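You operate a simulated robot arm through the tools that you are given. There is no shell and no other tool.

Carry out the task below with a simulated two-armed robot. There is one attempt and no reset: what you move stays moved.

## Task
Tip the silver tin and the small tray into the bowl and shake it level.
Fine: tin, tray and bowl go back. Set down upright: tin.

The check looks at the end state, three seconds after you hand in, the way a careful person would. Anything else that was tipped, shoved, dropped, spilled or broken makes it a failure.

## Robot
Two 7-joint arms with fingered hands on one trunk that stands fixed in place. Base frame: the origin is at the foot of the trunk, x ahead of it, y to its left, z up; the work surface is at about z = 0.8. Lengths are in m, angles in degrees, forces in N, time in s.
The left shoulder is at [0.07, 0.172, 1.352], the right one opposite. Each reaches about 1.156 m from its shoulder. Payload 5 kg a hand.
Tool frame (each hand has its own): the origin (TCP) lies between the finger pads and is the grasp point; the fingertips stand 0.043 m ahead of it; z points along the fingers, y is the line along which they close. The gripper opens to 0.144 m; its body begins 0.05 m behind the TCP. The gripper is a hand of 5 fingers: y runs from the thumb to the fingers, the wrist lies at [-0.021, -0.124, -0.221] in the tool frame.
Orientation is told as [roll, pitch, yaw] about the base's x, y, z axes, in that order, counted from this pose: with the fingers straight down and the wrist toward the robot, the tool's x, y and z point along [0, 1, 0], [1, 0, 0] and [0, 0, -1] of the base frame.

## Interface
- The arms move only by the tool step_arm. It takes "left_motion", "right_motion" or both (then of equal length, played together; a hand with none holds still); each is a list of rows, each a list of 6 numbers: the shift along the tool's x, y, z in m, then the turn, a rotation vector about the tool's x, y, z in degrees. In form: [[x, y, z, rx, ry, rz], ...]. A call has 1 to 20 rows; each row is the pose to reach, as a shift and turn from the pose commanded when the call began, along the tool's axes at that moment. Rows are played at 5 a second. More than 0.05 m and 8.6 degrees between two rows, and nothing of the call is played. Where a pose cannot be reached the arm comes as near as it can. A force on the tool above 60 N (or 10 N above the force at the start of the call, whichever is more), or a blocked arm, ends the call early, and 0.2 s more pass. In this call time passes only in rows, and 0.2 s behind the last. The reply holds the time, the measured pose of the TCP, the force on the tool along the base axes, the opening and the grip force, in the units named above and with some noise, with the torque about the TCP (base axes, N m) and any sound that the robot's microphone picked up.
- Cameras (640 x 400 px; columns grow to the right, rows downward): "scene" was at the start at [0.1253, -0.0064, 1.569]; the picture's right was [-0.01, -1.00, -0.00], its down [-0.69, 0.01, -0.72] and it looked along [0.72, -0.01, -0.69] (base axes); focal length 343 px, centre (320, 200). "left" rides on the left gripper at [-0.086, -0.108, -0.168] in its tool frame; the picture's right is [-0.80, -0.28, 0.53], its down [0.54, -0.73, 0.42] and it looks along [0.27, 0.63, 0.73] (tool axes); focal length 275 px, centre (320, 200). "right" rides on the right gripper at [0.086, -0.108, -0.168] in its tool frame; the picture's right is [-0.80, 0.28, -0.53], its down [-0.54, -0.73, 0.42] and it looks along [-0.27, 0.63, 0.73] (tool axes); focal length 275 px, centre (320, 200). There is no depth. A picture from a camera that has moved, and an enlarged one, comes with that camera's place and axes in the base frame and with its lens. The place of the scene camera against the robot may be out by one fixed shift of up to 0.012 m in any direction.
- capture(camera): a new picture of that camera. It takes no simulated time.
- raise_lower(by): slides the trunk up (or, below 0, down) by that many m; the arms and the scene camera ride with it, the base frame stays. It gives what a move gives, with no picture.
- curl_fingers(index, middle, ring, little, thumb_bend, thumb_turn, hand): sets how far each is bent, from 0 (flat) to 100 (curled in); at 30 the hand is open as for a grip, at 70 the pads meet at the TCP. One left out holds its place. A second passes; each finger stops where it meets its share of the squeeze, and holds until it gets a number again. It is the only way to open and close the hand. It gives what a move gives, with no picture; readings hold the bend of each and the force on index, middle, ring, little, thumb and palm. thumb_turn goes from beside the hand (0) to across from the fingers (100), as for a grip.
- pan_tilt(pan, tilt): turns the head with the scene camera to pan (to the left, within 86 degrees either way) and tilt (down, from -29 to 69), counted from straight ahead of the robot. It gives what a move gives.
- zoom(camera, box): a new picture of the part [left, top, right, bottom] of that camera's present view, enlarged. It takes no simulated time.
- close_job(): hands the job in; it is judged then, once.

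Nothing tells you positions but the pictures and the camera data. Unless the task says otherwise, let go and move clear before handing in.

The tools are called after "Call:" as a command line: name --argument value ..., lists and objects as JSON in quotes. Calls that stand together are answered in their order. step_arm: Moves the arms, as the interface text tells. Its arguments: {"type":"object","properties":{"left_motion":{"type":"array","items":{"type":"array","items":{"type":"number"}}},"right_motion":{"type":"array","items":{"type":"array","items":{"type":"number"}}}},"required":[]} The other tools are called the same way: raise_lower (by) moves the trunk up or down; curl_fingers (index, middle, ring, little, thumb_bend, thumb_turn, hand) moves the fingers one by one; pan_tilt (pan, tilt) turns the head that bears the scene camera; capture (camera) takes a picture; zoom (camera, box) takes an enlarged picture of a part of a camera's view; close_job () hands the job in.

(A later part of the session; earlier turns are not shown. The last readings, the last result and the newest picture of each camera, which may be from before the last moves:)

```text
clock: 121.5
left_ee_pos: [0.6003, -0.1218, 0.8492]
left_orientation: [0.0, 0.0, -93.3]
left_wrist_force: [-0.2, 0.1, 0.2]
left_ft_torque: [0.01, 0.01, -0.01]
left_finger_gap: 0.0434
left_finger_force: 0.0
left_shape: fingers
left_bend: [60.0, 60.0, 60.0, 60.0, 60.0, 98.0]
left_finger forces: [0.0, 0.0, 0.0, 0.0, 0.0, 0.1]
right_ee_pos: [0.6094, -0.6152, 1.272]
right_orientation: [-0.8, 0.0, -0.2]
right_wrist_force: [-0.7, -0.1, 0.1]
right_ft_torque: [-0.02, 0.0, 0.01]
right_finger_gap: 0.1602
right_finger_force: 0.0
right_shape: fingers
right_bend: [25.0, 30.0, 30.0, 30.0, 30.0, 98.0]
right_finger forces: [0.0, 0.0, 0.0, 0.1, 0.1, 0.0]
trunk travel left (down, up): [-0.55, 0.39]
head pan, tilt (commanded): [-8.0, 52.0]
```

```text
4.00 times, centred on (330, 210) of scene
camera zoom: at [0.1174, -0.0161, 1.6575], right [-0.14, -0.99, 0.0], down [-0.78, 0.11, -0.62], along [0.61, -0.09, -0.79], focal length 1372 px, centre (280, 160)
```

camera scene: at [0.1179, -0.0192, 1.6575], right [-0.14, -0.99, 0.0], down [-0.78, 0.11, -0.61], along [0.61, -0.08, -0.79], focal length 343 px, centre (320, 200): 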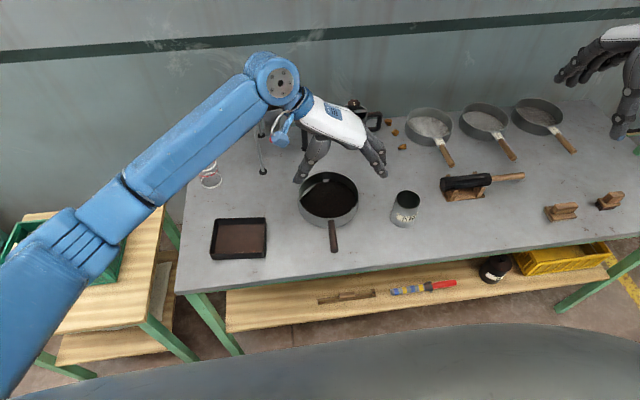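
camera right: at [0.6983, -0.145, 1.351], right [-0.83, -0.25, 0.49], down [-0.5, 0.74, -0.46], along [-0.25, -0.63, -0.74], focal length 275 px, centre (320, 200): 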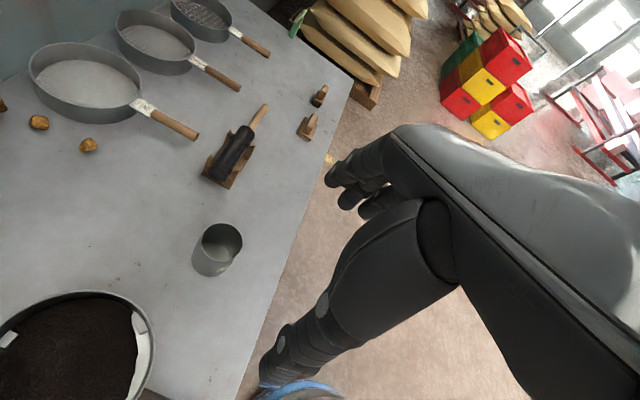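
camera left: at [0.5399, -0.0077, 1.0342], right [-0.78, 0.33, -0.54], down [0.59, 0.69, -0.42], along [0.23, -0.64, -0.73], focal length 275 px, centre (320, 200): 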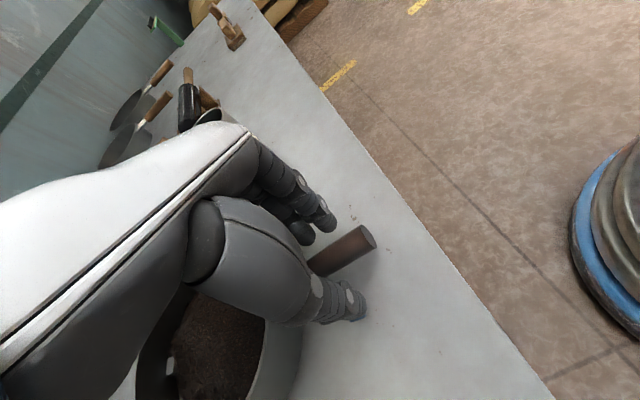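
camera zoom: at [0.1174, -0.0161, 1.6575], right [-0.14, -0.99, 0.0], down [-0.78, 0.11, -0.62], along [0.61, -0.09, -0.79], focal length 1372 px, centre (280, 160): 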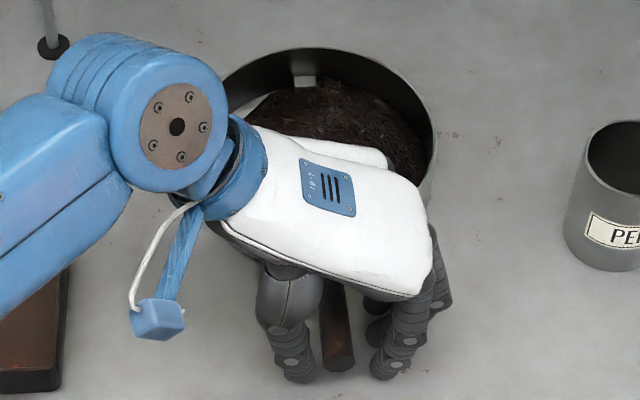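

Call:
curl_fingers --hand "left" --index 64 --middle 64 --ring 64 --little 64 --thumb_bend 64

Call:
zoom --camera "left" --box '[200, 150, 420, 350]'

```text
clock: 122.5
left_ee_pos: [0.6006, -0.1215, 0.8494]
left_orientation: [0.1, 0.1, -93.4]
left_wrist_force: [-0.2, 0.3, -0.1]
left_ft_torque: [0.02, 0.02, 0.02]
left_finger_gap: 0.0289
left_finger_force: 0.0
left_shape: fingers
left_bend: [64.0, 64.0, 64.0, 64.0, 64.0, 98.0]
left_finger forces: [0.0, 0.0, 0.0, 0.0, 0.0, 0.0]
right_ee_pos: [0.608, -0.6156, 1.2715]
right_orientation: [-0.7, -0.1, -0.2]
right_wrist_force: [0.1, 0.6, 0.3]
right_ft_torque: [-0.01, 0.0, -0.01]
right_finger_gap: 0.1602
right_finger_force: 0.0
right_shape: fingers
right_bend: [25.0, 30.0, 30.0, 30.0, 30.0, 98.0]
right_finger forces: [0.0, 0.0, 0.0, 0.0, 0.0, 0.0]
trunk travel left (down, up): [-0.55, 0.39]
head pan, tilt (commanded): [-8.0, 52.0]
```

```text
2.00 times, centred on (310, 250) of left
camera zoom: at [0.5192, -0.0081, 1.0162], right [-0.78, 0.33, -0.54], down [0.59, 0.69, -0.42], along [0.23, -0.64, -0.73], focal length 551 px, centre (340, 100)
```

zoom: 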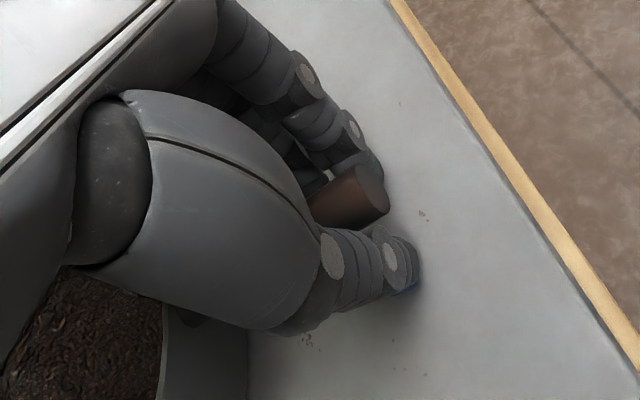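

Call:
step_arm --left_motion '[[0, 0, 0.002, 0, 0, 0], [0, 0, 0.005, 0, 0, 0]]'

Call:
curl_fingers --hand "left" --index 68 --middle 68 --ring 68 --little 68 --thumb_bend 68

Call:
zoom --camera "left" --box '[200, 150, 420, 350]'

Call:
zoom --camera "scene" --box '[280, 160, 380, 260]'

```text
clock: 123.1
left_ee_pos: [0.601, -0.1235, 0.8459]
left_orientation: [0.4, -0.1, -93.3]
left_wrist_force: [1.1, 0.9, 18.2]
left_ft_torque: [0.38, 0.19, 0.0]
left_finger_gap: 0.0287
left_finger_force: 9.3
left_shape: fingers
left_bend: [64.0, 64.0, 64.0, 64.0, 64.0, 97.0]
left_finger forces: [3.9, 0.5, 0.1, 0.0, 13.0, 0.0]
right_ee_pos: [0.6062, -0.6143, 1.2745]
right_orientation: [-0.8, -0.1, -0.2]
right_wrist_force: [-1.7, -0.7, 0.7]
right_ft_torque: [-0.02, 0.0, 0.0]
right_finger_gap: 0.1604
right_finger_force: 0.0
right_shape: fingers
right_bend: [25.0, 30.0, 30.0, 30.0, 30.0, 98.0]
right_finger forces: [0.0, 0.0, 0.1, 0.0, 0.0, 0.0]
trunk travel left (down, up): [-0.55, 0.39]
head pan, tilt (commanded): [-8.0, 52.0]
```

```text
clock: 124.1
left_ee_pos: [0.5985, -0.121, 0.8452]
left_orientation: [0.4, 0.0, -93.3]
left_wrist_force: [1.7, 8.5, 35.9]
left_ft_torque: [1.39, 0.23, -0.15]
left_finger_gap: 0.0216
left_finger_force: 18.0
left_shape: fingers
left_bend: [68.0, 68.0, 68.0, 68.0, 66.0, 98.0]
left_finger forces: [0.0, 0.1, 0.0, 0.0, 36.1, 0.0]
right_ee_pos: [0.6063, -0.6135, 1.2731]
right_orientation: [-1.0, -0.1, -0.3]
right_wrist_force: [-0.2, -0.2, 0.5]
right_ft_torque: [0.03, -0.01, -0.02]
right_finger_gap: 0.1605
right_finger_force: 0.1
right_shape: fingers
right_bend: [25.0, 30.0, 30.0, 30.0, 30.0, 98.0]
right_finger forces: [0.0, 0.1, 0.1, 0.0, 0.0, 0.1]
trunk travel left (down, up): [-0.55, 0.39]
head pan, tilt (commanded): [-8.0, 52.0]
```

```text
2.00 times, centred on (310, 250) of left
camera zoom: at [0.518, -0.0078, 1.0133], right [-0.78, 0.33, -0.54], down [0.59, 0.69, -0.42], along [0.23, -0.64, -0.73], focal length 551 px, centre (340, 100)
```

zoom: 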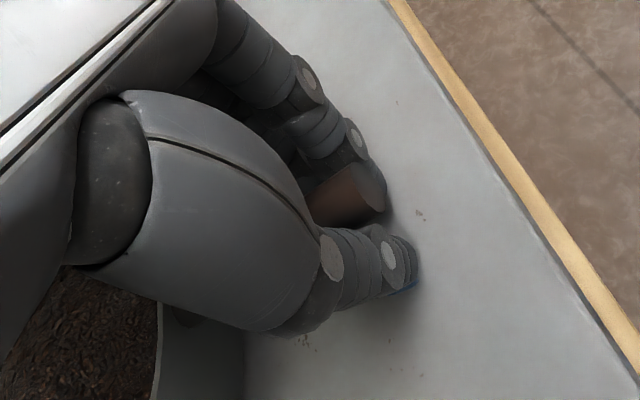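

```text
4.00 times, centred on (330, 210) of scene
camera zoom: at [0.114, -0.0145, 1.658], right [-0.14, -0.99, 0.0], down [-0.78, 0.11, -0.62], along [0.61, -0.09, -0.79], focal length 1372 px, centre (280, 160)
```

zoom: 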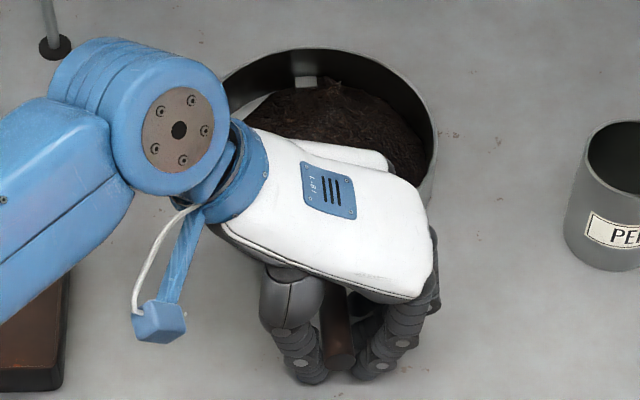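

The thumb tip is pressing on the bench. I open slightly, raise the hand 1 cm, and close again from there.

Call:
curl_fingers --hand "left" --index 62 --middle 62 --ring 62 --little 62 --thumb_bend 60

Call:
step_arm --left_motion '[[0, 0, -0.005, 0, 0, 0], [0, 0, -0.01, 0, 0, 0]]'

Call:
curl_fingers --hand "left" --index 67 --middle 67 --ring 67 --little 67 --thumb_bend 66

Call:
zoom --camera "scene" --box '[280, 160, 380, 260]'

```text
clock: 125.1
left_ee_pos: [0.5989, -0.1239, 0.8464]
left_orientation: [0.4, -0.2, -93.4]
left_wrist_force: [-0.6, -4.3, 44.5]
left_ft_torque: [-0.22, 0.41, 0.02]
left_finger_gap: 0.0315
left_finger_force: 22.4
left_shape: fingers
left_bend: [63.0, 62.0, 62.0, 62.0, 63.0, 98.0]
left_finger forces: [21.5, 4.4, 0.0, 0.1, 18.4, 0.0]
right_ee_pos: [0.6058, -0.615, 1.2745]
right_orientation: [-0.7, 0.0, -0.3]
right_wrist_force: [-0.3, 0.1, 0.7]
right_ft_torque: [0.03, 0.0, 0.02]
right_finger_gap: 0.1603
right_finger_force: 0.0
right_shape: fingers
right_bend: [25.0, 30.0, 30.0, 30.0, 30.0, 98.0]
right_finger forces: [0.0, 0.0, 0.0, 0.0, 0.1, 0.0]
trunk travel left (down, up): [-0.55, 0.39]
head pan, tilt (commanded): [-8.0, 52.0]
```

```text
clock: 125.7
left_ee_pos: [0.5996, -0.1186, 0.8487]
left_orientation: [-0.1, 0.4, -93.2]
left_wrist_force: [-0.2, -0.1, -0.4]
left_ft_torque: [-0.02, -0.01, 0.0]
left_finger_gap: 0.0388
left_finger_force: 0.1
left_shape: fingers
left_bend: [62.0, 62.0, 62.0, 62.0, 60.0, 98.0]
left_finger forces: [0.0, 0.0, 0.1, 0.0, 0.0, 0.0]
right_ee_pos: [0.6088, -0.6141, 1.2714]
right_orientation: [-0.8, 0.0, -0.2]
right_wrist_force: [0.7, 0.3, -0.4]
right_ft_torque: [-0.03, -0.01, -0.01]
right_finger_gap: 0.1605
right_finger_force: 0.0
right_shape: fingers
right_bend: [25.0, 30.0, 30.0, 30.0, 30.0, 98.0]
right_finger forces: [0.1, 0.1, 0.0, 0.0, 0.0, 0.0]
trunk travel left (down, up): [-0.55, 0.39]
head pan, tilt (commanded): [-8.0, 52.0]
```

```text
clock: 126.7
left_ee_pos: [0.601, -0.1216, 0.8535]
left_orientation: [0.0, 0.1, -93.3]
left_wrist_force: [0.5, 0.5, -1.4]
left_ft_torque: [-0.02, 0.0, -0.01]
left_finger_gap: 0.0203
left_finger_force: 0.3
left_shape: fingers
left_bend: [67.0, 67.0, 67.0, 67.0, 66.0, 98.0]
left_finger forces: [0.1, 0.1, 0.0, 0.1, 0.6, 0.0]
right_ee_pos: [0.6074, -0.6151, 1.2719]
right_orientation: [-0.8, 0.0, -0.2]
right_wrist_force: [-0.1, 0.1, -0.3]
right_ft_torque: [0.01, -0.01, 0.04]
right_finger_gap: 0.1603
right_finger_force: 0.1
right_shape: fingers
right_bend: [25.0, 30.0, 30.0, 30.0, 30.0, 98.0]
right_finger forces: [0.0, 0.1, 0.1, 0.0, 0.0, 0.1]
trunk travel left (down, up): [-0.55, 0.39]
head pan, tilt (commanded): [-8.0, 52.0]
```

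```text
4.00 times, centred on (330, 210) of scene
camera zoom: at [0.1173, -0.0161, 1.6575], right [-0.14, -0.99, 0.0], down [-0.78, 0.11, -0.62], along [0.61, -0.09, -0.79], focal length 1372 px, centre (280, 160)
```

zoom: 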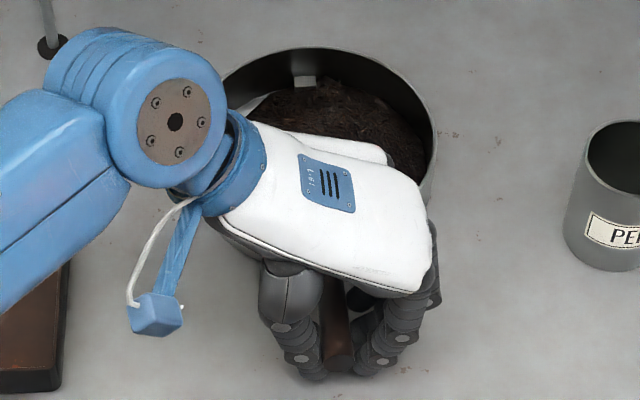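

Now free of the bench. I close firmly on the handle.

Call:
curl_fingers --hand "left" --index 74 --middle 74 --ring 74 --little 74 --thumb_bend 72

Call:
zoom --camera "scene" --box '[280, 160, 380, 260]'

Call:
zoom --camera "left" --box '[200, 150, 420, 350]'

```text
clock: 127.7
left_ee_pos: [0.6006, -0.1223, 0.8534]
left_orientation: [0.1, 0.0, -93.2]
left_wrist_force: [-1.6, 0.1, -2.2]
left_ft_torque: [-0.02, 0.03, -0.01]
left_finger_gap: 0.0023
left_finger_force: 0.6
left_shape: fingers
left_bend: [73.0, 74.0, 74.0, 74.0, 70.0, 97.0]
left_finger forces: [0.1, 0.1, 1.2, 0.0, 0.5, 0.1]
right_ee_pos: [0.6081, -0.6146, 1.2718]
right_orientation: [-0.8, 0.0, -0.2]
right_wrist_force: [0.5, 0.1, 0.2]
right_ft_torque: [0.02, 0.0, 0.01]
right_finger_gap: 0.1604
right_finger_force: 0.0
right_shape: fingers
right_bend: [25.0, 30.0, 30.0, 30.0, 30.0, 98.0]
right_finger forces: [0.0, 0.0, 0.0, 0.1, 0.0, 0.0]
trunk travel left (down, up): [-0.55, 0.39]
head pan, tilt (commanded): [-8.0, 52.0]
```

```text
4.00 times, centred on (330, 210) of scene
camera zoom: at [0.1174, -0.0161, 1.6575], right [-0.14, -0.99, 0.0], down [-0.78, 0.11, -0.62], along [0.61, -0.09, -0.79], focal length 1372 px, centre (280, 160)
```

zoom: 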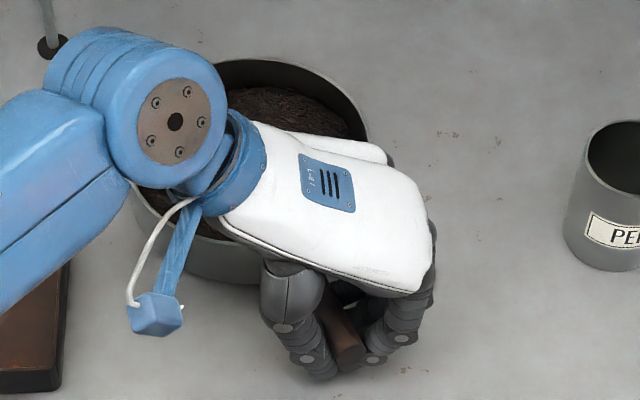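

```text
2.00 times, centred on (310, 250) of left
camera zoom: at [0.519, -0.0074, 1.0211], right [-0.78, 0.33, -0.54], down [0.59, 0.69, -0.42], along [0.23, -0.64, -0.73], focal length 551 px, centre (340, 100)
```

zoom: 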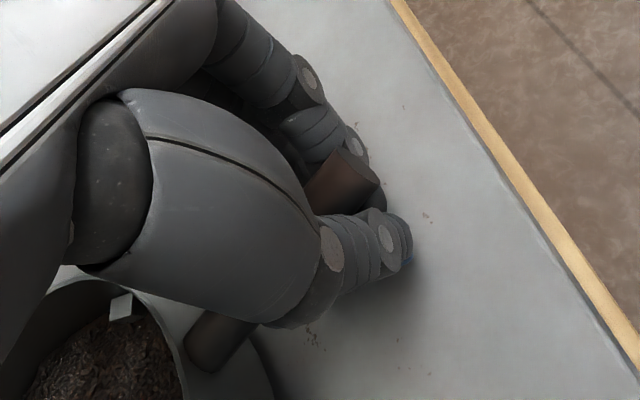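

The squeeze was uneven and swung the bowl to the left by several centimetres, with the leaf still inside. I open the hand and lift clear to see where the bowl is; I'll take the handle again properly and bring the bowl back.

Call:
curl_fingers --hand "left" --index 66 --middle 66 --ring 62 --little 60 --thumb_bend 64

Call:
curl_fingers --hand "left" --index 55 --middle 55 --ring 55 --little 55 --thumb_bend 56

Call:
step_arm --left_motion '[[0, 0, -0.03, 0, 0, 0], [0, 0, -0.07, 0, 0, 0], [0, 0, -0.11, 0, 0, 0], [0, 0, -0.15, 0, 0, 0]]'

Call:
zoom --camera "scene" --box '[260, 150, 380, 260]'

Call:
capture --camera "left"

```text
clock: 128.7
left_ee_pos: [0.5998, -0.1213, 0.8538]
left_orientation: [0.1, 0.0, -93.3]
left_wrist_force: [1.0, 0.9, 1.1]
left_ft_torque: [-0.02, 0.02, -0.01]
left_finger_gap: 0.0243
left_finger_force: 0.1
left_shape: fingers
left_bend: [66.0, 66.0, 62.0, 60.0, 64.0, 97.0]
left_finger forces: [0.0, 0.0, 0.1, 0.0, 0.0, 0.1]
right_ee_pos: [0.6077, -0.614, 1.2723]
right_orientation: [-0.8, 0.0, -0.2]
right_wrist_force: [-0.1, -0.1, -0.1]
right_ft_torque: [-0.03, 0.01, 0.01]
right_finger_gap: 0.1602
right_finger_force: 0.1
right_shape: fingers
right_bend: [25.0, 30.0, 30.0, 30.0, 30.0, 98.0]
right_finger forces: [0.1, 0.0, 0.0, 0.0, 0.1, 0.0]
trunk travel left (down, up): [-0.55, 0.39]
head pan, tilt (commanded): [-8.0, 52.0]
```

```text
clock: 129.7
left_ee_pos: [0.6006, -0.1218, 0.8543]
left_orientation: [0.1, -0.1, -93.3]
left_wrist_force: [-1.3, -0.9, 0.5]
left_ft_torque: [-0.06, -0.01, -0.01]
left_finger_gap: 0.0579
left_finger_force: 0.1
left_shape: fingers
left_bend: [55.0, 55.0, 55.0, 55.0, 56.0, 97.0]
left_finger forces: [0.0, 0.1, 0.0, 0.1, 0.1, 0.1]
right_ee_pos: [0.6088, -0.6146, 1.2726]
right_orientation: [-0.9, 0.0, -0.3]
right_wrist_force: [0.1, 0.3, 0.2]
right_ft_torque: [0.01, -0.01, 0.01]
right_finger_gap: 0.1605
right_finger_force: 0.1
right_shape: fingers
right_bend: [25.0, 30.0, 30.0, 30.0, 30.0, 98.0]
right_finger forces: [0.0, 0.0, 0.0, 0.0, 0.0, 0.0]
trunk travel left (down, up): [-0.55, 0.39]
head pan, tilt (commanded): [-8.0, 52.0]
```

```text
clock: 130.7
left_ee_pos: [0.6006, -0.1206, 1.0013]
left_orientation: [0.2, 0.2, -93.5]
left_wrist_force: [0.8, 1.0, -0.8]
left_ft_torque: [0.01, -0.01, 0.03]
left_finger_gap: 0.0584
left_finger_force: 0.0
left_shape: fingers
left_bend: [55.0, 55.0, 55.0, 55.0, 56.0, 97.0]
left_finger forces: [0.1, 0.0, 0.0, 0.0, 0.0, 0.0]
right_ee_pos: [0.608, -0.6148, 1.2722]
right_orientation: [-0.8, 0.0, -0.2]
right_wrist_force: [-0.1, -0.8, 0.4]
right_ft_torque: [-0.02, -0.02, 0.01]
right_finger_gap: 0.1604
right_finger_force: 0.1
right_shape: fingers
right_bend: [25.0, 30.0, 30.0, 30.0, 30.0, 98.0]
right_finger forces: [0.0, 0.1, 0.1, 0.0, 0.1, 0.0]
trunk travel left (down, up): [-0.55, 0.39]
head pan, tilt (commanded): [-8.0, 52.0]
```

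```text
3.64 times, centred on (320, 205) of scene
camera zoom: at [0.1168, -0.0163, 1.6575], right [-0.14, -0.99, 0.0], down [-0.78, 0.11, -0.62], along [0.61, -0.09, -0.79], focal length 1247 px, centre (320, 182)
```

zoom: 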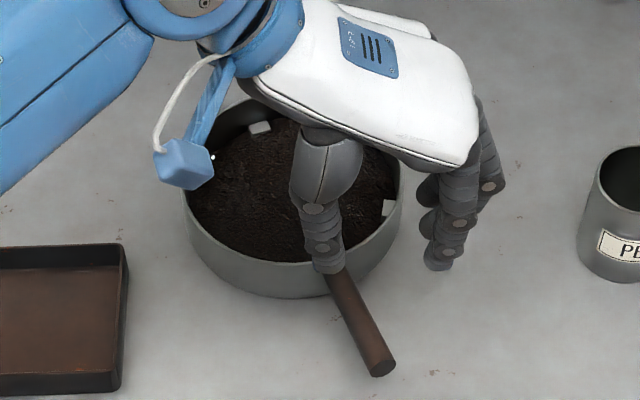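

```text
taken
camera left: at [0.5195, -0.0069, 1.169], right [-0.78, 0.33, -0.54], down [0.58, 0.69, -0.42], along [0.23, -0.64, -0.73], focal length 275 px, centre (320, 200)
```

left: 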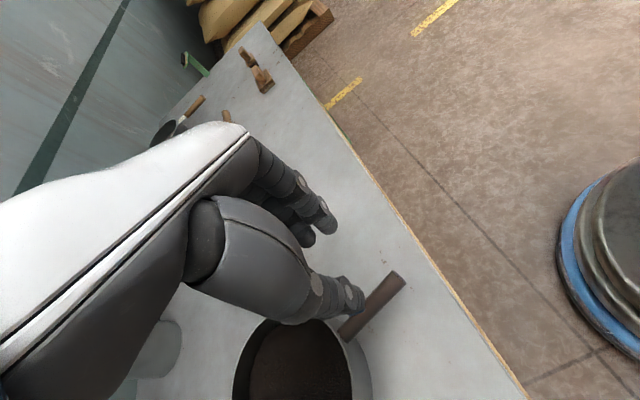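

Call:
step_arm --left_motion '[[0, -0.03, -0.03, 0, 0, 0], [0, -0.07, -0.06, 0, 0, 0], [0, -0.11, -0.09, 0, 0, 0], [0, -0.15, -0.12, 0, 0, 0], [0, -0.19, -0.14, 0, 0, 0], [0, -0.23, -0.15, 0, 0, 0]]'

Call:
capture --camera "scene"

Call:
zoom --camera "scene" --box '[260, 150, 380, 260]'

Call:
capture --camera "left"

```text
clock: 132.1
left_ee_pos: [0.6139, 0.1077, 1.153]
left_orientation: [0.1, -0.1, -93.5]
left_wrist_force: [0.4, 1.1, 0.6]
left_ft_torque: [0.0, -0.02, 0.01]
left_finger_gap: 0.0584
left_finger_force: 0.0
left_shape: fingers
left_bend: [55.0, 55.0, 55.0, 55.0, 56.0, 97.0]
left_finger forces: [0.0, 0.0, 0.1, 0.0, 0.0, 0.1]
right_ee_pos: [0.6074, -0.6139, 1.2723]
right_orientation: [-0.9, 0.0, -0.3]
right_wrist_force: [0.5, 0.4, 0.4]
right_ft_torque: [-0.04, -0.02, -0.01]
right_finger_gap: 0.1602
right_finger_force: 0.1
right_shape: fingers
right_bend: [25.0, 30.0, 30.0, 30.0, 30.0, 98.0]
right_finger forces: [0.1, 0.1, 0.0, 0.1, 0.1, 0.0]
trunk travel left (down, up): [-0.55, 0.39]
head pan, tilt (commanded): [-8.0, 52.0]
```

```text
taken
camera scene: at [0.1165, -0.0139, 1.6576], right [-0.14, -0.99, 0.0], down [-0.78, 0.11, -0.62], along [0.61, -0.09, -0.79], focal length 343 px, centre (320, 200)
```

scene: 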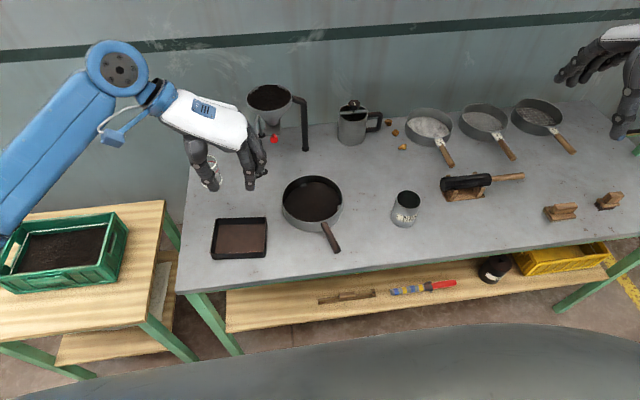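

```text
3.64 times, centred on (320, 205) of scene
camera zoom: at [0.1165, -0.0139, 1.6576], right [-0.14, -0.99, 0.0], down [-0.78, 0.11, -0.62], along [0.61, -0.09, -0.79], focal length 1247 px, centre (320, 182)
```

zoom: 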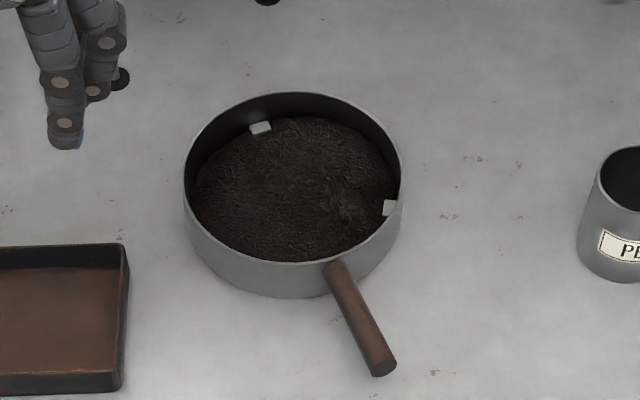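

```text
taken
camera left: at [0.5328, 0.2216, 1.3203], right [-0.78, 0.33, -0.54], down [0.59, 0.69, -0.42], along [0.23, -0.64, -0.73], focal length 275 px, centre (320, 200)
```

left: 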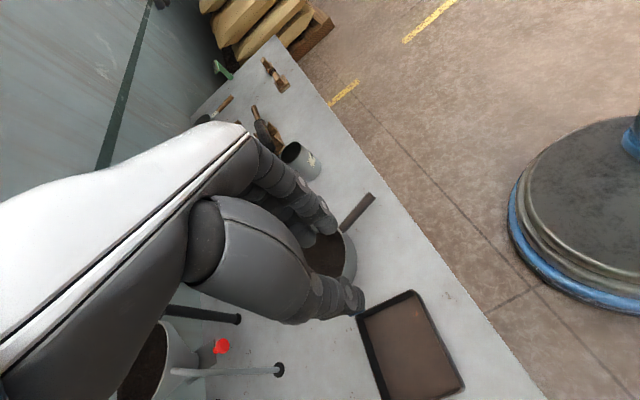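

The bowl pivoted about its handle's end, and the swing already levelled the leaf nicely. Nothing spilled. I'll take the handle again, aligned to its new angle: set the fingers as a straight wall on one side and press only the thumb against it.

Call:
step_arm --left_motion '[[0, 0.03, 0.01, 0, 0, -2], [0, 0.06, 0.03, 0, 0, -4], [0.001, 0.09, 0.055, 0, 0, -6], [0.001, 0.12, 0.08, 0, 0, -8], [0.001, 0.15, 0.105, 0, 0, -10], [0.001, 0.18, 0.13, 0, 0, -12], [0.0, 0.21, 0.155, 0, 0, -14], [-0.001, 0.226, 0.18, 0, 0, -15.5], [-0.0015, 0.226, 0.203, 0, 0, -15.5]]'

Call:
zoom --camera "scene" --box '[270, 160, 370, 260]'

Call:
capture --camera "left"

```text
clock: 134.1
left_ee_pos: [0.6008, -0.1179, 0.9518]
left_orientation: [0.1, -0.1, -77.8]
left_wrist_force: [1.1, 0.4, 0.1]
left_ft_torque: [0.01, -0.01, 0.03]
left_finger_gap: 0.0587
left_finger_force: 0.0
left_shape: fingers
left_bend: [55.0, 55.0, 55.0, 55.0, 56.0, 97.0]
left_finger forces: [0.0, 0.1, 0.0, 0.1, 0.1, 0.0]
right_ee_pos: [0.6087, -0.6141, 1.2722]
right_orientation: [-0.8, 0.1, -0.2]
right_wrist_force: [0.6, -0.3, 0.3]
right_ft_torque: [0.0, -0.01, -0.01]
right_finger_gap: 0.1606
right_finger_force: 0.0
right_shape: fingers
right_bend: [25.0, 30.0, 30.0, 30.0, 30.0, 98.0]
right_finger forces: [0.0, 0.1, 0.0, 0.0, 0.0, 0.0]
trunk travel left (down, up): [-0.55, 0.39]
head pan, tilt (commanded): [-8.0, 52.0]
```

```text
4.00 times, centred on (320, 210) of scene
camera zoom: at [0.1174, -0.0153, 1.6576], right [-0.14, -0.99, 0.0], down [-0.78, 0.11, -0.62], along [0.61, -0.09, -0.79], focal length 1372 px, centre (320, 160)
```

zoom: 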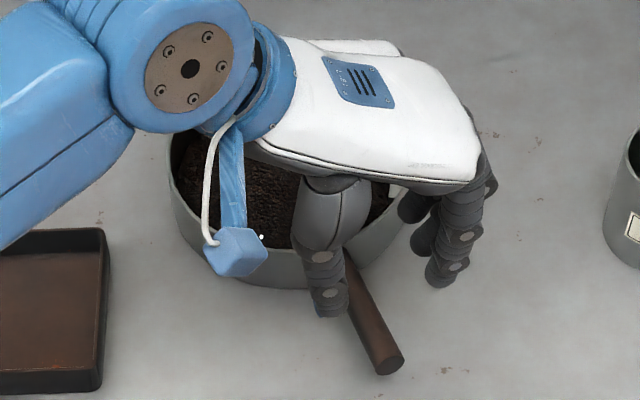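

```text
taken
camera left: at [0.4924, -0.0291, 1.119], right [-0.84, 0.11, -0.54], down [0.38, 0.82, -0.42], along [0.4, -0.56, -0.73], focal length 275 px, centre (320, 200)
```

left: 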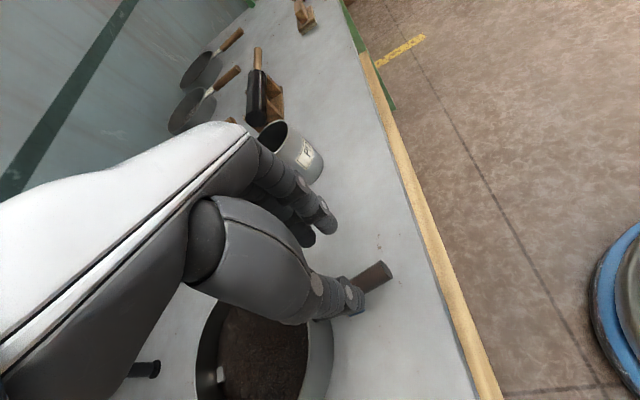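

Call:
zoom --camera "left" --box '[280, 230, 420, 330]'

```text
4.00 times, centred on (350, 280) of left
camera zoom: at [0.4924, -0.0291, 1.119], right [-0.84, 0.11, -0.54], down [0.38, 0.82, -0.42], along [0.4, -0.56, -0.73], focal length 1101 px, centre (200, -120)
```

zoom: 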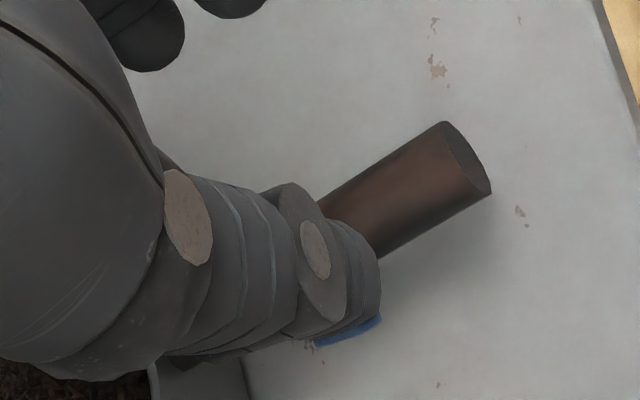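

Call:
step_arm --left_motion '[[0, 0, 0.03, 0, 0, 0.3], [0, 0, 0.06, 0, 0, 0.6], [0, 0, 0.085, 0, 0, 0.8], [0, 0, 0.098, 0, 0, 0.8]]'

Call:
curl_fingers --hand "left" --index 62 --middle 62 --ring 62 --little 62 --thumb_bend 58

Call:
zoom --camera "scene" --box '[270, 160, 370, 260]'

Call:
zoom --camera "left" --box '[260, 190, 420, 310]'

```text
clock: 135.1
left_ee_pos: [0.6001, -0.1196, 0.8512]
left_orientation: [0.2, 0.0, -78.5]
left_wrist_force: [0.0, 0.1, 0.0]
left_ft_torque: [0.0, 0.0, 0.01]
left_finger_gap: 0.0587
left_finger_force: 0.0
left_shape: fingers
left_bend: [55.0, 55.0, 55.0, 55.0, 56.0, 97.0]
left_finger forces: [0.0, 0.0, 0.0, 0.0, 0.1, 0.0]
right_ee_pos: [0.609, -0.6154, 1.2721]
right_orientation: [-0.8, 0.0, -0.2]
right_wrist_force: [0.3, 0.6, 0.2]
right_ft_torque: [-0.02, -0.03, -0.02]
right_finger_gap: 0.1604
right_finger_force: 0.1
right_shape: fingers
right_bend: [25.0, 30.0, 30.0, 30.0, 30.0, 98.0]
right_finger forces: [0.0, 0.1, 0.1, 0.0, 0.1, 0.0]
trunk travel left (down, up): [-0.55, 0.39]
head pan, tilt (commanded): [-8.0, 52.0]
```

```text
clock: 136.1
left_ee_pos: [0.6004, -0.1187, 0.8519]
left_orientation: [0.1, 0.0, -78.6]
left_wrist_force: [0.2, 0.1, 0.2]
left_ft_torque: [0.0, 0.01, 0.02]
left_finger_gap: 0.0449
left_finger_force: 0.1
left_shape: fingers
left_bend: [62.0, 62.0, 62.0, 62.0, 57.0, 97.0]
left_finger forces: [0.0, 0.0, 0.0, 0.1, 0.1, 0.0]
right_ee_pos: [0.608, -0.6158, 1.2716]
right_orientation: [-0.9, 0.1, -0.2]
right_wrist_force: [0.5, 0.0, 0.2]
right_ft_torque: [0.0, 0.0, -0.01]
right_finger_gap: 0.1604
right_finger_force: 0.2
right_shape: fingers
right_bend: [25.0, 30.0, 30.0, 30.0, 30.0, 98.0]
right_finger forces: [0.0, 0.1, 0.0, 0.0, 0.1, 0.1]
trunk travel left (down, up): [-0.55, 0.39]
head pan, tilt (commanded): [-8.0, 52.0]
```

```text
4.00 times, centred on (320, 210) of scene
camera zoom: at [0.1172, -0.0161, 1.6576], right [-0.14, -0.99, 0.0], down [-0.78, 0.11, -0.62], along [0.61, -0.09, -0.79], focal length 1372 px, centre (320, 160)
```

zoom: 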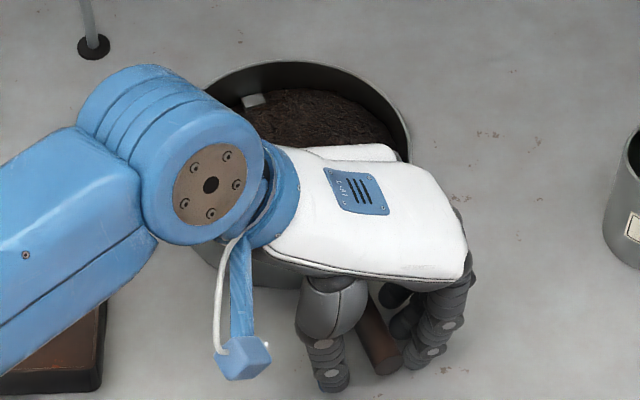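

```text
3.33 times, centred on (340, 250) of left
camera zoom: at [0.4925, -0.0289, 1.0196], right [-0.84, 0.12, -0.54], down [0.39, 0.82, -0.42], along [0.39, -0.56, -0.73], focal length 918 px, centre (253, 33)
```

zoom: 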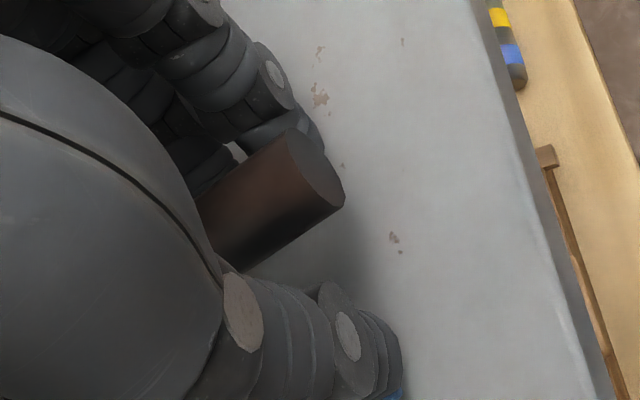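

The handle lies right along the row of fingers. Now I bring only the thumb in against it.

Call:
curl_fingers --hand "left" --thumb_bend 66

Call:
zoom --camera "left" --box '[260, 190, 420, 310]'

Call:
zoom --camera "scene" --box '[270, 160, 370, 260]'

```text
clock: 137.1
left_ee_pos: [0.6011, -0.1193, 0.8526]
left_orientation: [0.1, -0.1, -78.7]
left_wrist_force: [-0.7, 0.6, -0.8]
left_ft_torque: [0.01, 0.02, -0.01]
left_finger_gap: 0.029
left_finger_force: 0.1
left_shape: fingers
left_bend: [62.0, 62.0, 62.0, 62.0, 66.0, 97.0]
left_finger forces: [0.1, 0.0, 0.0, 0.0, 0.0, 0.0]
right_ee_pos: [0.6088, -0.615, 1.2722]
right_orientation: [-0.8, 0.0, -0.2]
right_wrist_force: [-1.7, -0.4, 0.4]
right_ft_torque: [0.0, 0.02, 0.0]
right_finger_gap: 0.1605
right_finger_force: 0.0
right_shape: fingers
right_bend: [25.0, 30.0, 30.0, 30.0, 30.0, 98.0]
right_finger forces: [0.0, 0.0, 0.0, 0.0, 0.0, 0.2]
trunk travel left (down, up): [-0.55, 0.39]
head pan, tilt (commanded): [-8.0, 52.0]
```

```text
3.33 times, centred on (340, 250) of left
camera zoom: at [0.4925, -0.0289, 1.0195], right [-0.84, 0.12, -0.54], down [0.39, 0.82, -0.42], along [0.39, -0.56, -0.73], focal length 918 px, centre (253, 33)
```

zoom: 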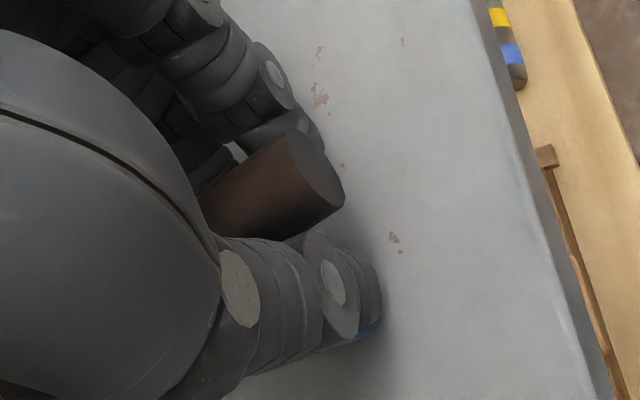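

```text
4.00 times, centred on (320, 210) of scene
camera zoom: at [0.1172, -0.0161, 1.6576], right [-0.14, -0.99, 0.0], down [-0.78, 0.11, -0.62], along [0.61, -0.09, -0.79], focal length 1372 px, centre (320, 160)
```

zoom: 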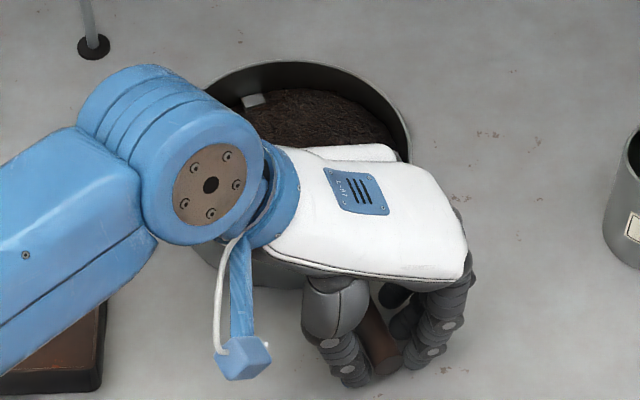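

Call:
curl_fingers --hand "left" --thumb_bend 71

Call:
zoom --camera "left" --box '[260, 190, 420, 310]'

Call:
zoom --camera "scene" --box '[270, 160, 370, 260]'

```text
clock: 138.1
left_ee_pos: [0.5987, -0.1185, 0.853]
left_orientation: [0.1, 0.0, -78.6]
left_wrist_force: [0.3, -0.1, 0.2]
left_ft_torque: [-0.01, 0.02, 0.01]
left_finger_gap: 0.02
left_finger_force: 0.8
left_shape: fingers
left_bend: [62.0, 62.0, 62.0, 62.0, 71.0, 97.0]
left_finger forces: [0.1, 0.1, 0.1, 0.1, 0.3, 0.1]
right_ee_pos: [0.6082, -0.6157, 1.2722]
right_orientation: [-0.9, 0.1, -0.2]
right_wrist_force: [-0.8, -0.1, -0.1]
right_ft_torque: [0.0, 0.02, -0.02]
right_finger_gap: 0.1605
right_finger_force: 0.1
right_shape: fingers
right_bend: [25.0, 30.0, 30.0, 30.0, 30.0, 98.0]
right_finger forces: [0.0, 0.0, 0.1, 0.1, 0.1, 0.0]
trunk travel left (down, up): [-0.55, 0.39]
head pan, tilt (commanded): [-8.0, 52.0]
```

```text
3.33 times, centred on (340, 250) of left
camera zoom: at [0.4926, -0.0288, 1.0195], right [-0.84, 0.12, -0.54], down [0.39, 0.82, -0.42], along [0.39, -0.56, -0.73], focal length 918 px, centre (253, 33)
```

zoom: 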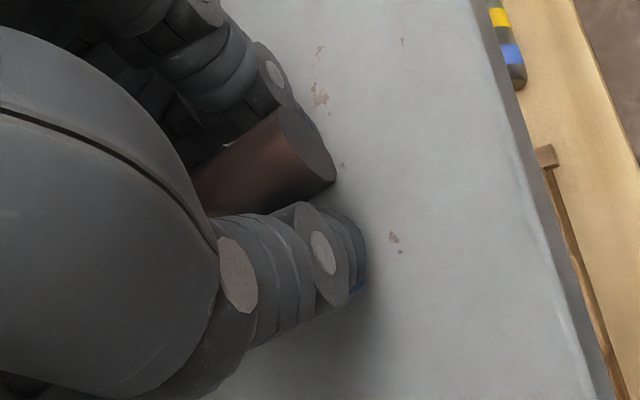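

```text
4.00 times, centred on (320, 210) of scene
camera zoom: at [0.1172, -0.0161, 1.6576], right [-0.14, -0.99, 0.0], down [-0.78, 0.11, -0.62], along [0.61, -0.09, -0.79], focal length 1372 px, centre (320, 160)
```

zoom: 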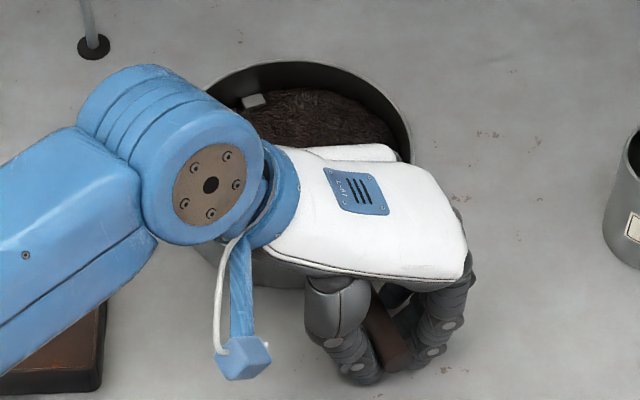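

Call:
curl_fingers --hand "left" --thumb_bend 76

Call:
zoom --camera "left" --box '[260, 190, 420, 310]'

Call:
zoom --camera "scene" --box '[270, 160, 370, 260]'

```text
clock: 139.1
left_ee_pos: [0.5989, -0.1195, 0.8517]
left_orientation: [0.1, 0.0, -78.6]
left_wrist_force: [0.4, 0.1, -0.1]
left_ft_torque: [0.03, -0.07, 0.02]
left_finger_gap: 0.0111
left_finger_force: 1.8
left_shape: fingers
left_bend: [61.0, 62.0, 62.0, 62.0, 75.0, 97.0]
left_finger forces: [1.5, 0.0, 0.0, 0.1, 2.5, 0.1]
right_ee_pos: [0.6081, -0.6148, 1.2723]
right_orientation: [-0.8, 0.0, -0.1]
right_wrist_force: [-0.8, 0.2, -0.4]
right_ft_torque: [-0.02, 0.0, 0.0]
right_finger_gap: 0.1601
right_finger_force: 0.0
right_shape: fingers
right_bend: [25.0, 30.0, 30.0, 30.0, 30.0, 98.0]
right_finger forces: [0.0, 0.1, 0.0, 0.0, 0.1, 0.0]
trunk travel left (down, up): [-0.55, 0.39]
head pan, tilt (commanded): [-8.0, 52.0]
```

```text
3.33 times, centred on (340, 250) of left
camera zoom: at [0.4926, -0.0289, 1.0195], right [-0.84, 0.12, -0.54], down [0.39, 0.82, -0.42], along [0.39, -0.56, -0.73], focal length 918 px, centre (253, 33)
```

zoom: 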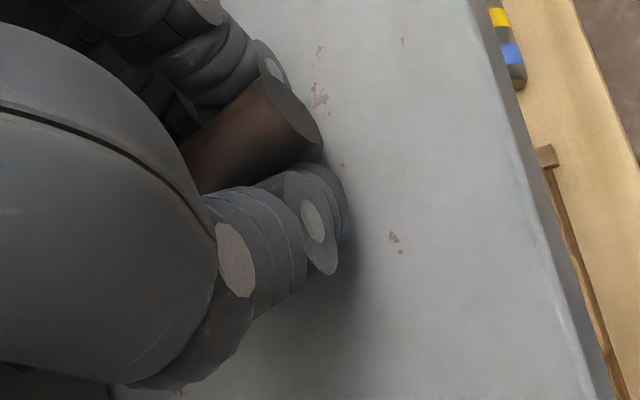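

```text
4.00 times, centred on (320, 210) of scene
camera zoom: at [0.1174, -0.0161, 1.6575], right [-0.14, -0.99, 0.0], down [-0.78, 0.11, -0.62], along [0.61, -0.09, -0.79], focal length 1372 px, centre (320, 160)
```

zoom: 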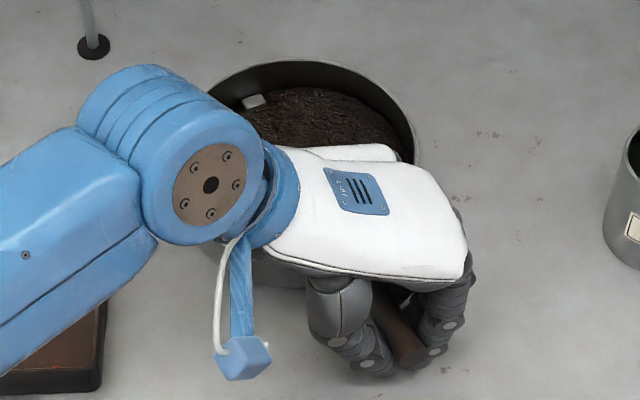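

Thumb and index hold the handle lightly. I align the hand 3.5 degrees better with the handle and then close index and middle against the thumb for a three-point hold.

Call:
step_arm --left_motion '[[0, 0, 0, 0, 0, -1.8], [0, 0, 0, 0, 0, -3.5]]'

Call:
curl_fingers --hand "left" --index 66 --middle 67 --ring 64 --thumb_bend 78

Call:
zoom --camera "left" --box '[260, 190, 420, 310]'

Call:
zoom --camera "scene" --box '[270, 160, 370, 260]'

```text
clock: 139.7
left_ee_pos: [0.5999, -0.1182, 0.8518]
left_orientation: [0.2, 0.0, -75.2]
left_wrist_force: [-0.2, -1.2, -0.5]
left_ft_torque: [0.03, 0.0, -0.12]
left_finger_gap: 0.0109
left_finger_force: 2.4
left_shape: fingers
left_bend: [61.0, 62.0, 62.0, 61.0, 75.0, 97.0]
left_finger forces: [0.9, 0.0, 0.0, 2.0, 2.6, 0.0]
right_ee_pos: [0.6074, -0.6151, 1.2719]
right_orientation: [-0.8, 0.0, -0.4]
right_wrist_force: [-0.6, 0.6, 0.0]
right_ft_torque: [0.01, -0.02, 0.01]
right_finger_gap: 0.1607
right_finger_force: 0.0
right_shape: fingers
right_bend: [25.0, 30.0, 30.0, 30.0, 30.0, 98.0]
right_finger forces: [0.0, 0.1, 0.0, 0.1, 0.0, 0.0]
trunk travel left (down, up): [-0.55, 0.39]
head pan, tilt (commanded): [-8.0, 52.0]
```

```text
clock: 140.7
left_ee_pos: [0.601, -0.1175, 0.852]
left_orientation: [0.1, 0.0, -75.2]
left_wrist_force: [-0.7, -0.6, -0.2]
left_ft_torque: [0.05, -0.08, -0.14]
left_finger_gap: 0.0078
left_finger_force: 6.7
left_shape: fingers
left_bend: [63.0, 67.0, 64.0, 61.0, 76.0, 97.0]
left_finger forces: [5.1, 0.0, 0.0, 1.8, 6.5, 0.0]
right_ee_pos: [0.6082, -0.6144, 1.2715]
right_orientation: [-0.8, 0.0, -0.2]
right_wrist_force: [0.8, 0.5, -0.4]
right_ft_torque: [-0.04, -0.03, 0.0]
right_finger_gap: 0.16
right_finger_force: 0.1
right_shape: fingers
right_bend: [25.0, 30.0, 30.0, 30.0, 30.0, 98.0]
right_finger forces: [0.1, 0.1, 0.0, 0.0, 0.1, 0.0]
trunk travel left (down, up): [-0.55, 0.39]
head pan, tilt (commanded): [-8.0, 52.0]
```

```text
3.33 times, centred on (340, 250) of left
camera zoom: at [0.4874, -0.0349, 1.0197], right [-0.84, 0.07, -0.54], down [0.34, 0.84, -0.42], along [0.42, -0.54, -0.73], focal length 918 px, centre (253, 33)
```

zoom: 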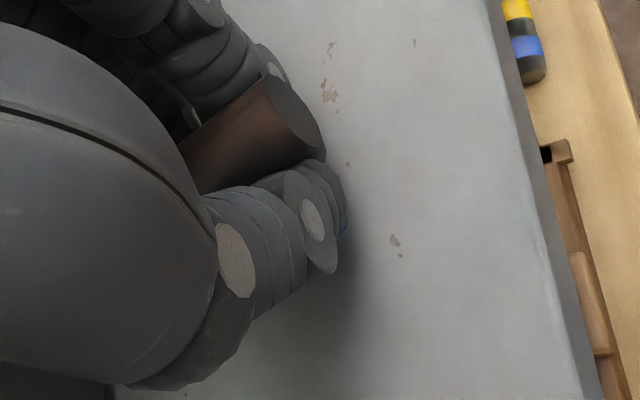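

```text
4.00 times, centred on (320, 210) of scene
camera zoom: at [0.1172, -0.0162, 1.6576], right [-0.14, -0.99, 0.0], down [-0.78, 0.11, -0.62], along [0.61, -0.09, -0.79], focal length 1372 px, centre (320, 160)
```

zoom: 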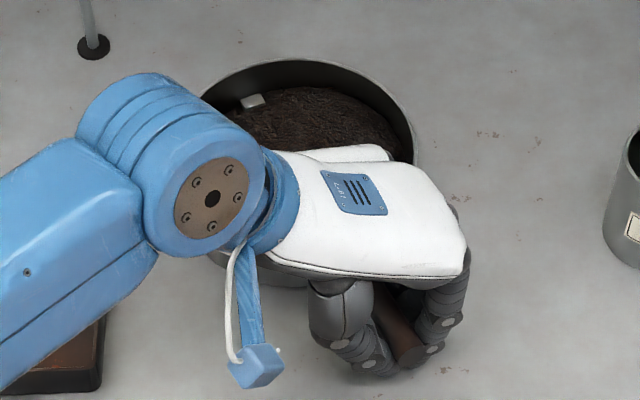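

Index, little finger and thumb now hold the handle from three points. I tighten a bit more.

Call:
curl_fingers --hand "left" --index 68 --little 65 --thumb_bend 82

Call:
zoom --camera "left" --box '[260, 190, 420, 310]'

Call:
zoom --camera "scene" --box '[270, 160, 370, 260]'

```text
clock: 141.7
left_ee_pos: [0.6006, -0.1176, 0.8522]
left_orientation: [0.1, 0.0, -75.2]
left_wrist_force: [-0.4, -0.3, -0.7]
left_ft_torque: [0.01, -0.07, -0.13]
left_finger_gap: 0.0066
left_finger_force: 12.1
left_shape: fingers
left_bend: [63.0, 67.0, 64.0, 64.0, 77.0, 97.0]
left_finger forces: [9.4, 0.0, 0.1, 2.7, 13.6, 0.0]
right_ee_pos: [0.6085, -0.6163, 1.2721]
right_orientation: [-0.8, 0.0, -0.2]
right_wrist_force: [0.5, -0.5, -0.7]
right_ft_torque: [-0.02, -0.01, 0.06]
right_finger_gap: 0.1606
right_finger_force: 0.1
right_shape: fingers
right_bend: [25.0, 30.0, 30.0, 30.0, 30.0, 98.0]
right_finger forces: [0.0, 0.1, 0.0, 0.0, 0.0, 0.0]
trunk travel left (down, up): [-0.55, 0.39]
head pan, tilt (commanded): [-8.0, 52.0]
```

```text
3.33 times, centred on (340, 250) of left
camera zoom: at [0.4875, -0.0349, 1.0197], right [-0.84, 0.07, -0.54], down [0.34, 0.84, -0.42], along [0.42, -0.54, -0.73], focal length 918 px, centre (253, 33)
```

zoom: 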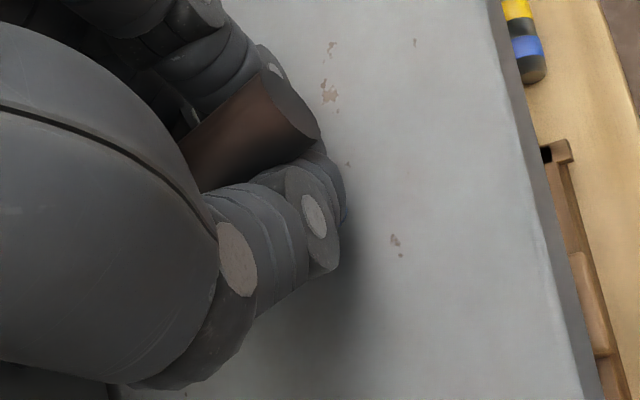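

```text
4.00 times, centred on (320, 210) of scene
camera zoom: at [0.1174, -0.0162, 1.6575], right [-0.14, -0.99, 0.0], down [-0.78, 0.11, -0.62], along [0.61, -0.09, -0.79], focal length 1372 px, centre (320, 160)
```

zoom: 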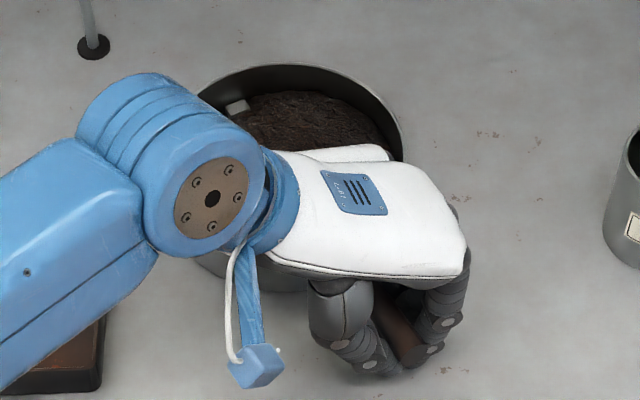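

The hold is firm (13 N). By comparison with the earlier picture the bowl must turn about 19 degrees clockwise about the hand to be back in place. I turn it slowly on the bench.

Call:
step_arm --left_motion '[[0, 0, 0, 0, 0, 2], [0, 0, 0, 0, 0, 4], [0.001, 0, 0, 0, 0, 6], [0.001, 0, 0, 0, 0, 8], [0.001, 0, 0, 0, 0, 10]]'

Call:
zoom --camera "scene" --box '[270, 160, 370, 260]'

```text
clock: 142.9
left_ee_pos: [0.6012, -0.1173, 0.852]
left_orientation: [0.1, 0.0, -85.1]
left_wrist_force: [0.2, 0.9, 0.0]
left_ft_torque: [-0.01, -0.04, 0.19]
left_finger_gap: 0.0071
left_finger_force: 12.3
left_shape: fingers
left_bend: [63.0, 67.0, 64.0, 65.0, 77.0, 96.0]
left_finger forces: [11.0, 0.0, 0.0, 0.0, 14.0, 0.0]
right_ee_pos: [0.6077, -0.6158, 1.2726]
right_orientation: [-0.7, 0.0, -0.2]
right_wrist_force: [-0.4, -0.5, 0.9]
right_ft_torque: [0.0, -0.03, -0.04]
right_finger_gap: 0.1605
right_finger_force: 0.0
right_shape: fingers
right_bend: [25.0, 30.0, 30.0, 30.0, 30.0, 98.0]
right_finger forces: [0.0, 0.0, 0.1, 0.1, 0.0, 0.0]
trunk travel left (down, up): [-0.55, 0.39]
head pan, tilt (commanded): [-8.0, 52.0]
```

```text
4.00 times, centred on (320, 210) of scene
camera zoom: at [0.1175, -0.0161, 1.6575], right [-0.14, -0.99, 0.0], down [-0.78, 0.11, -0.62], along [0.61, -0.09, -0.79], focal length 1372 px, centre (320, 160)
```

zoom: 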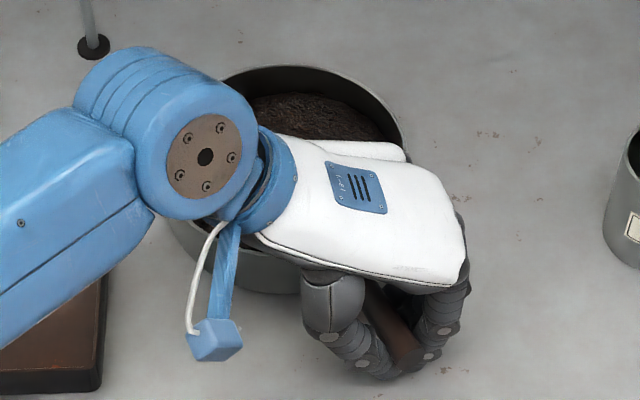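

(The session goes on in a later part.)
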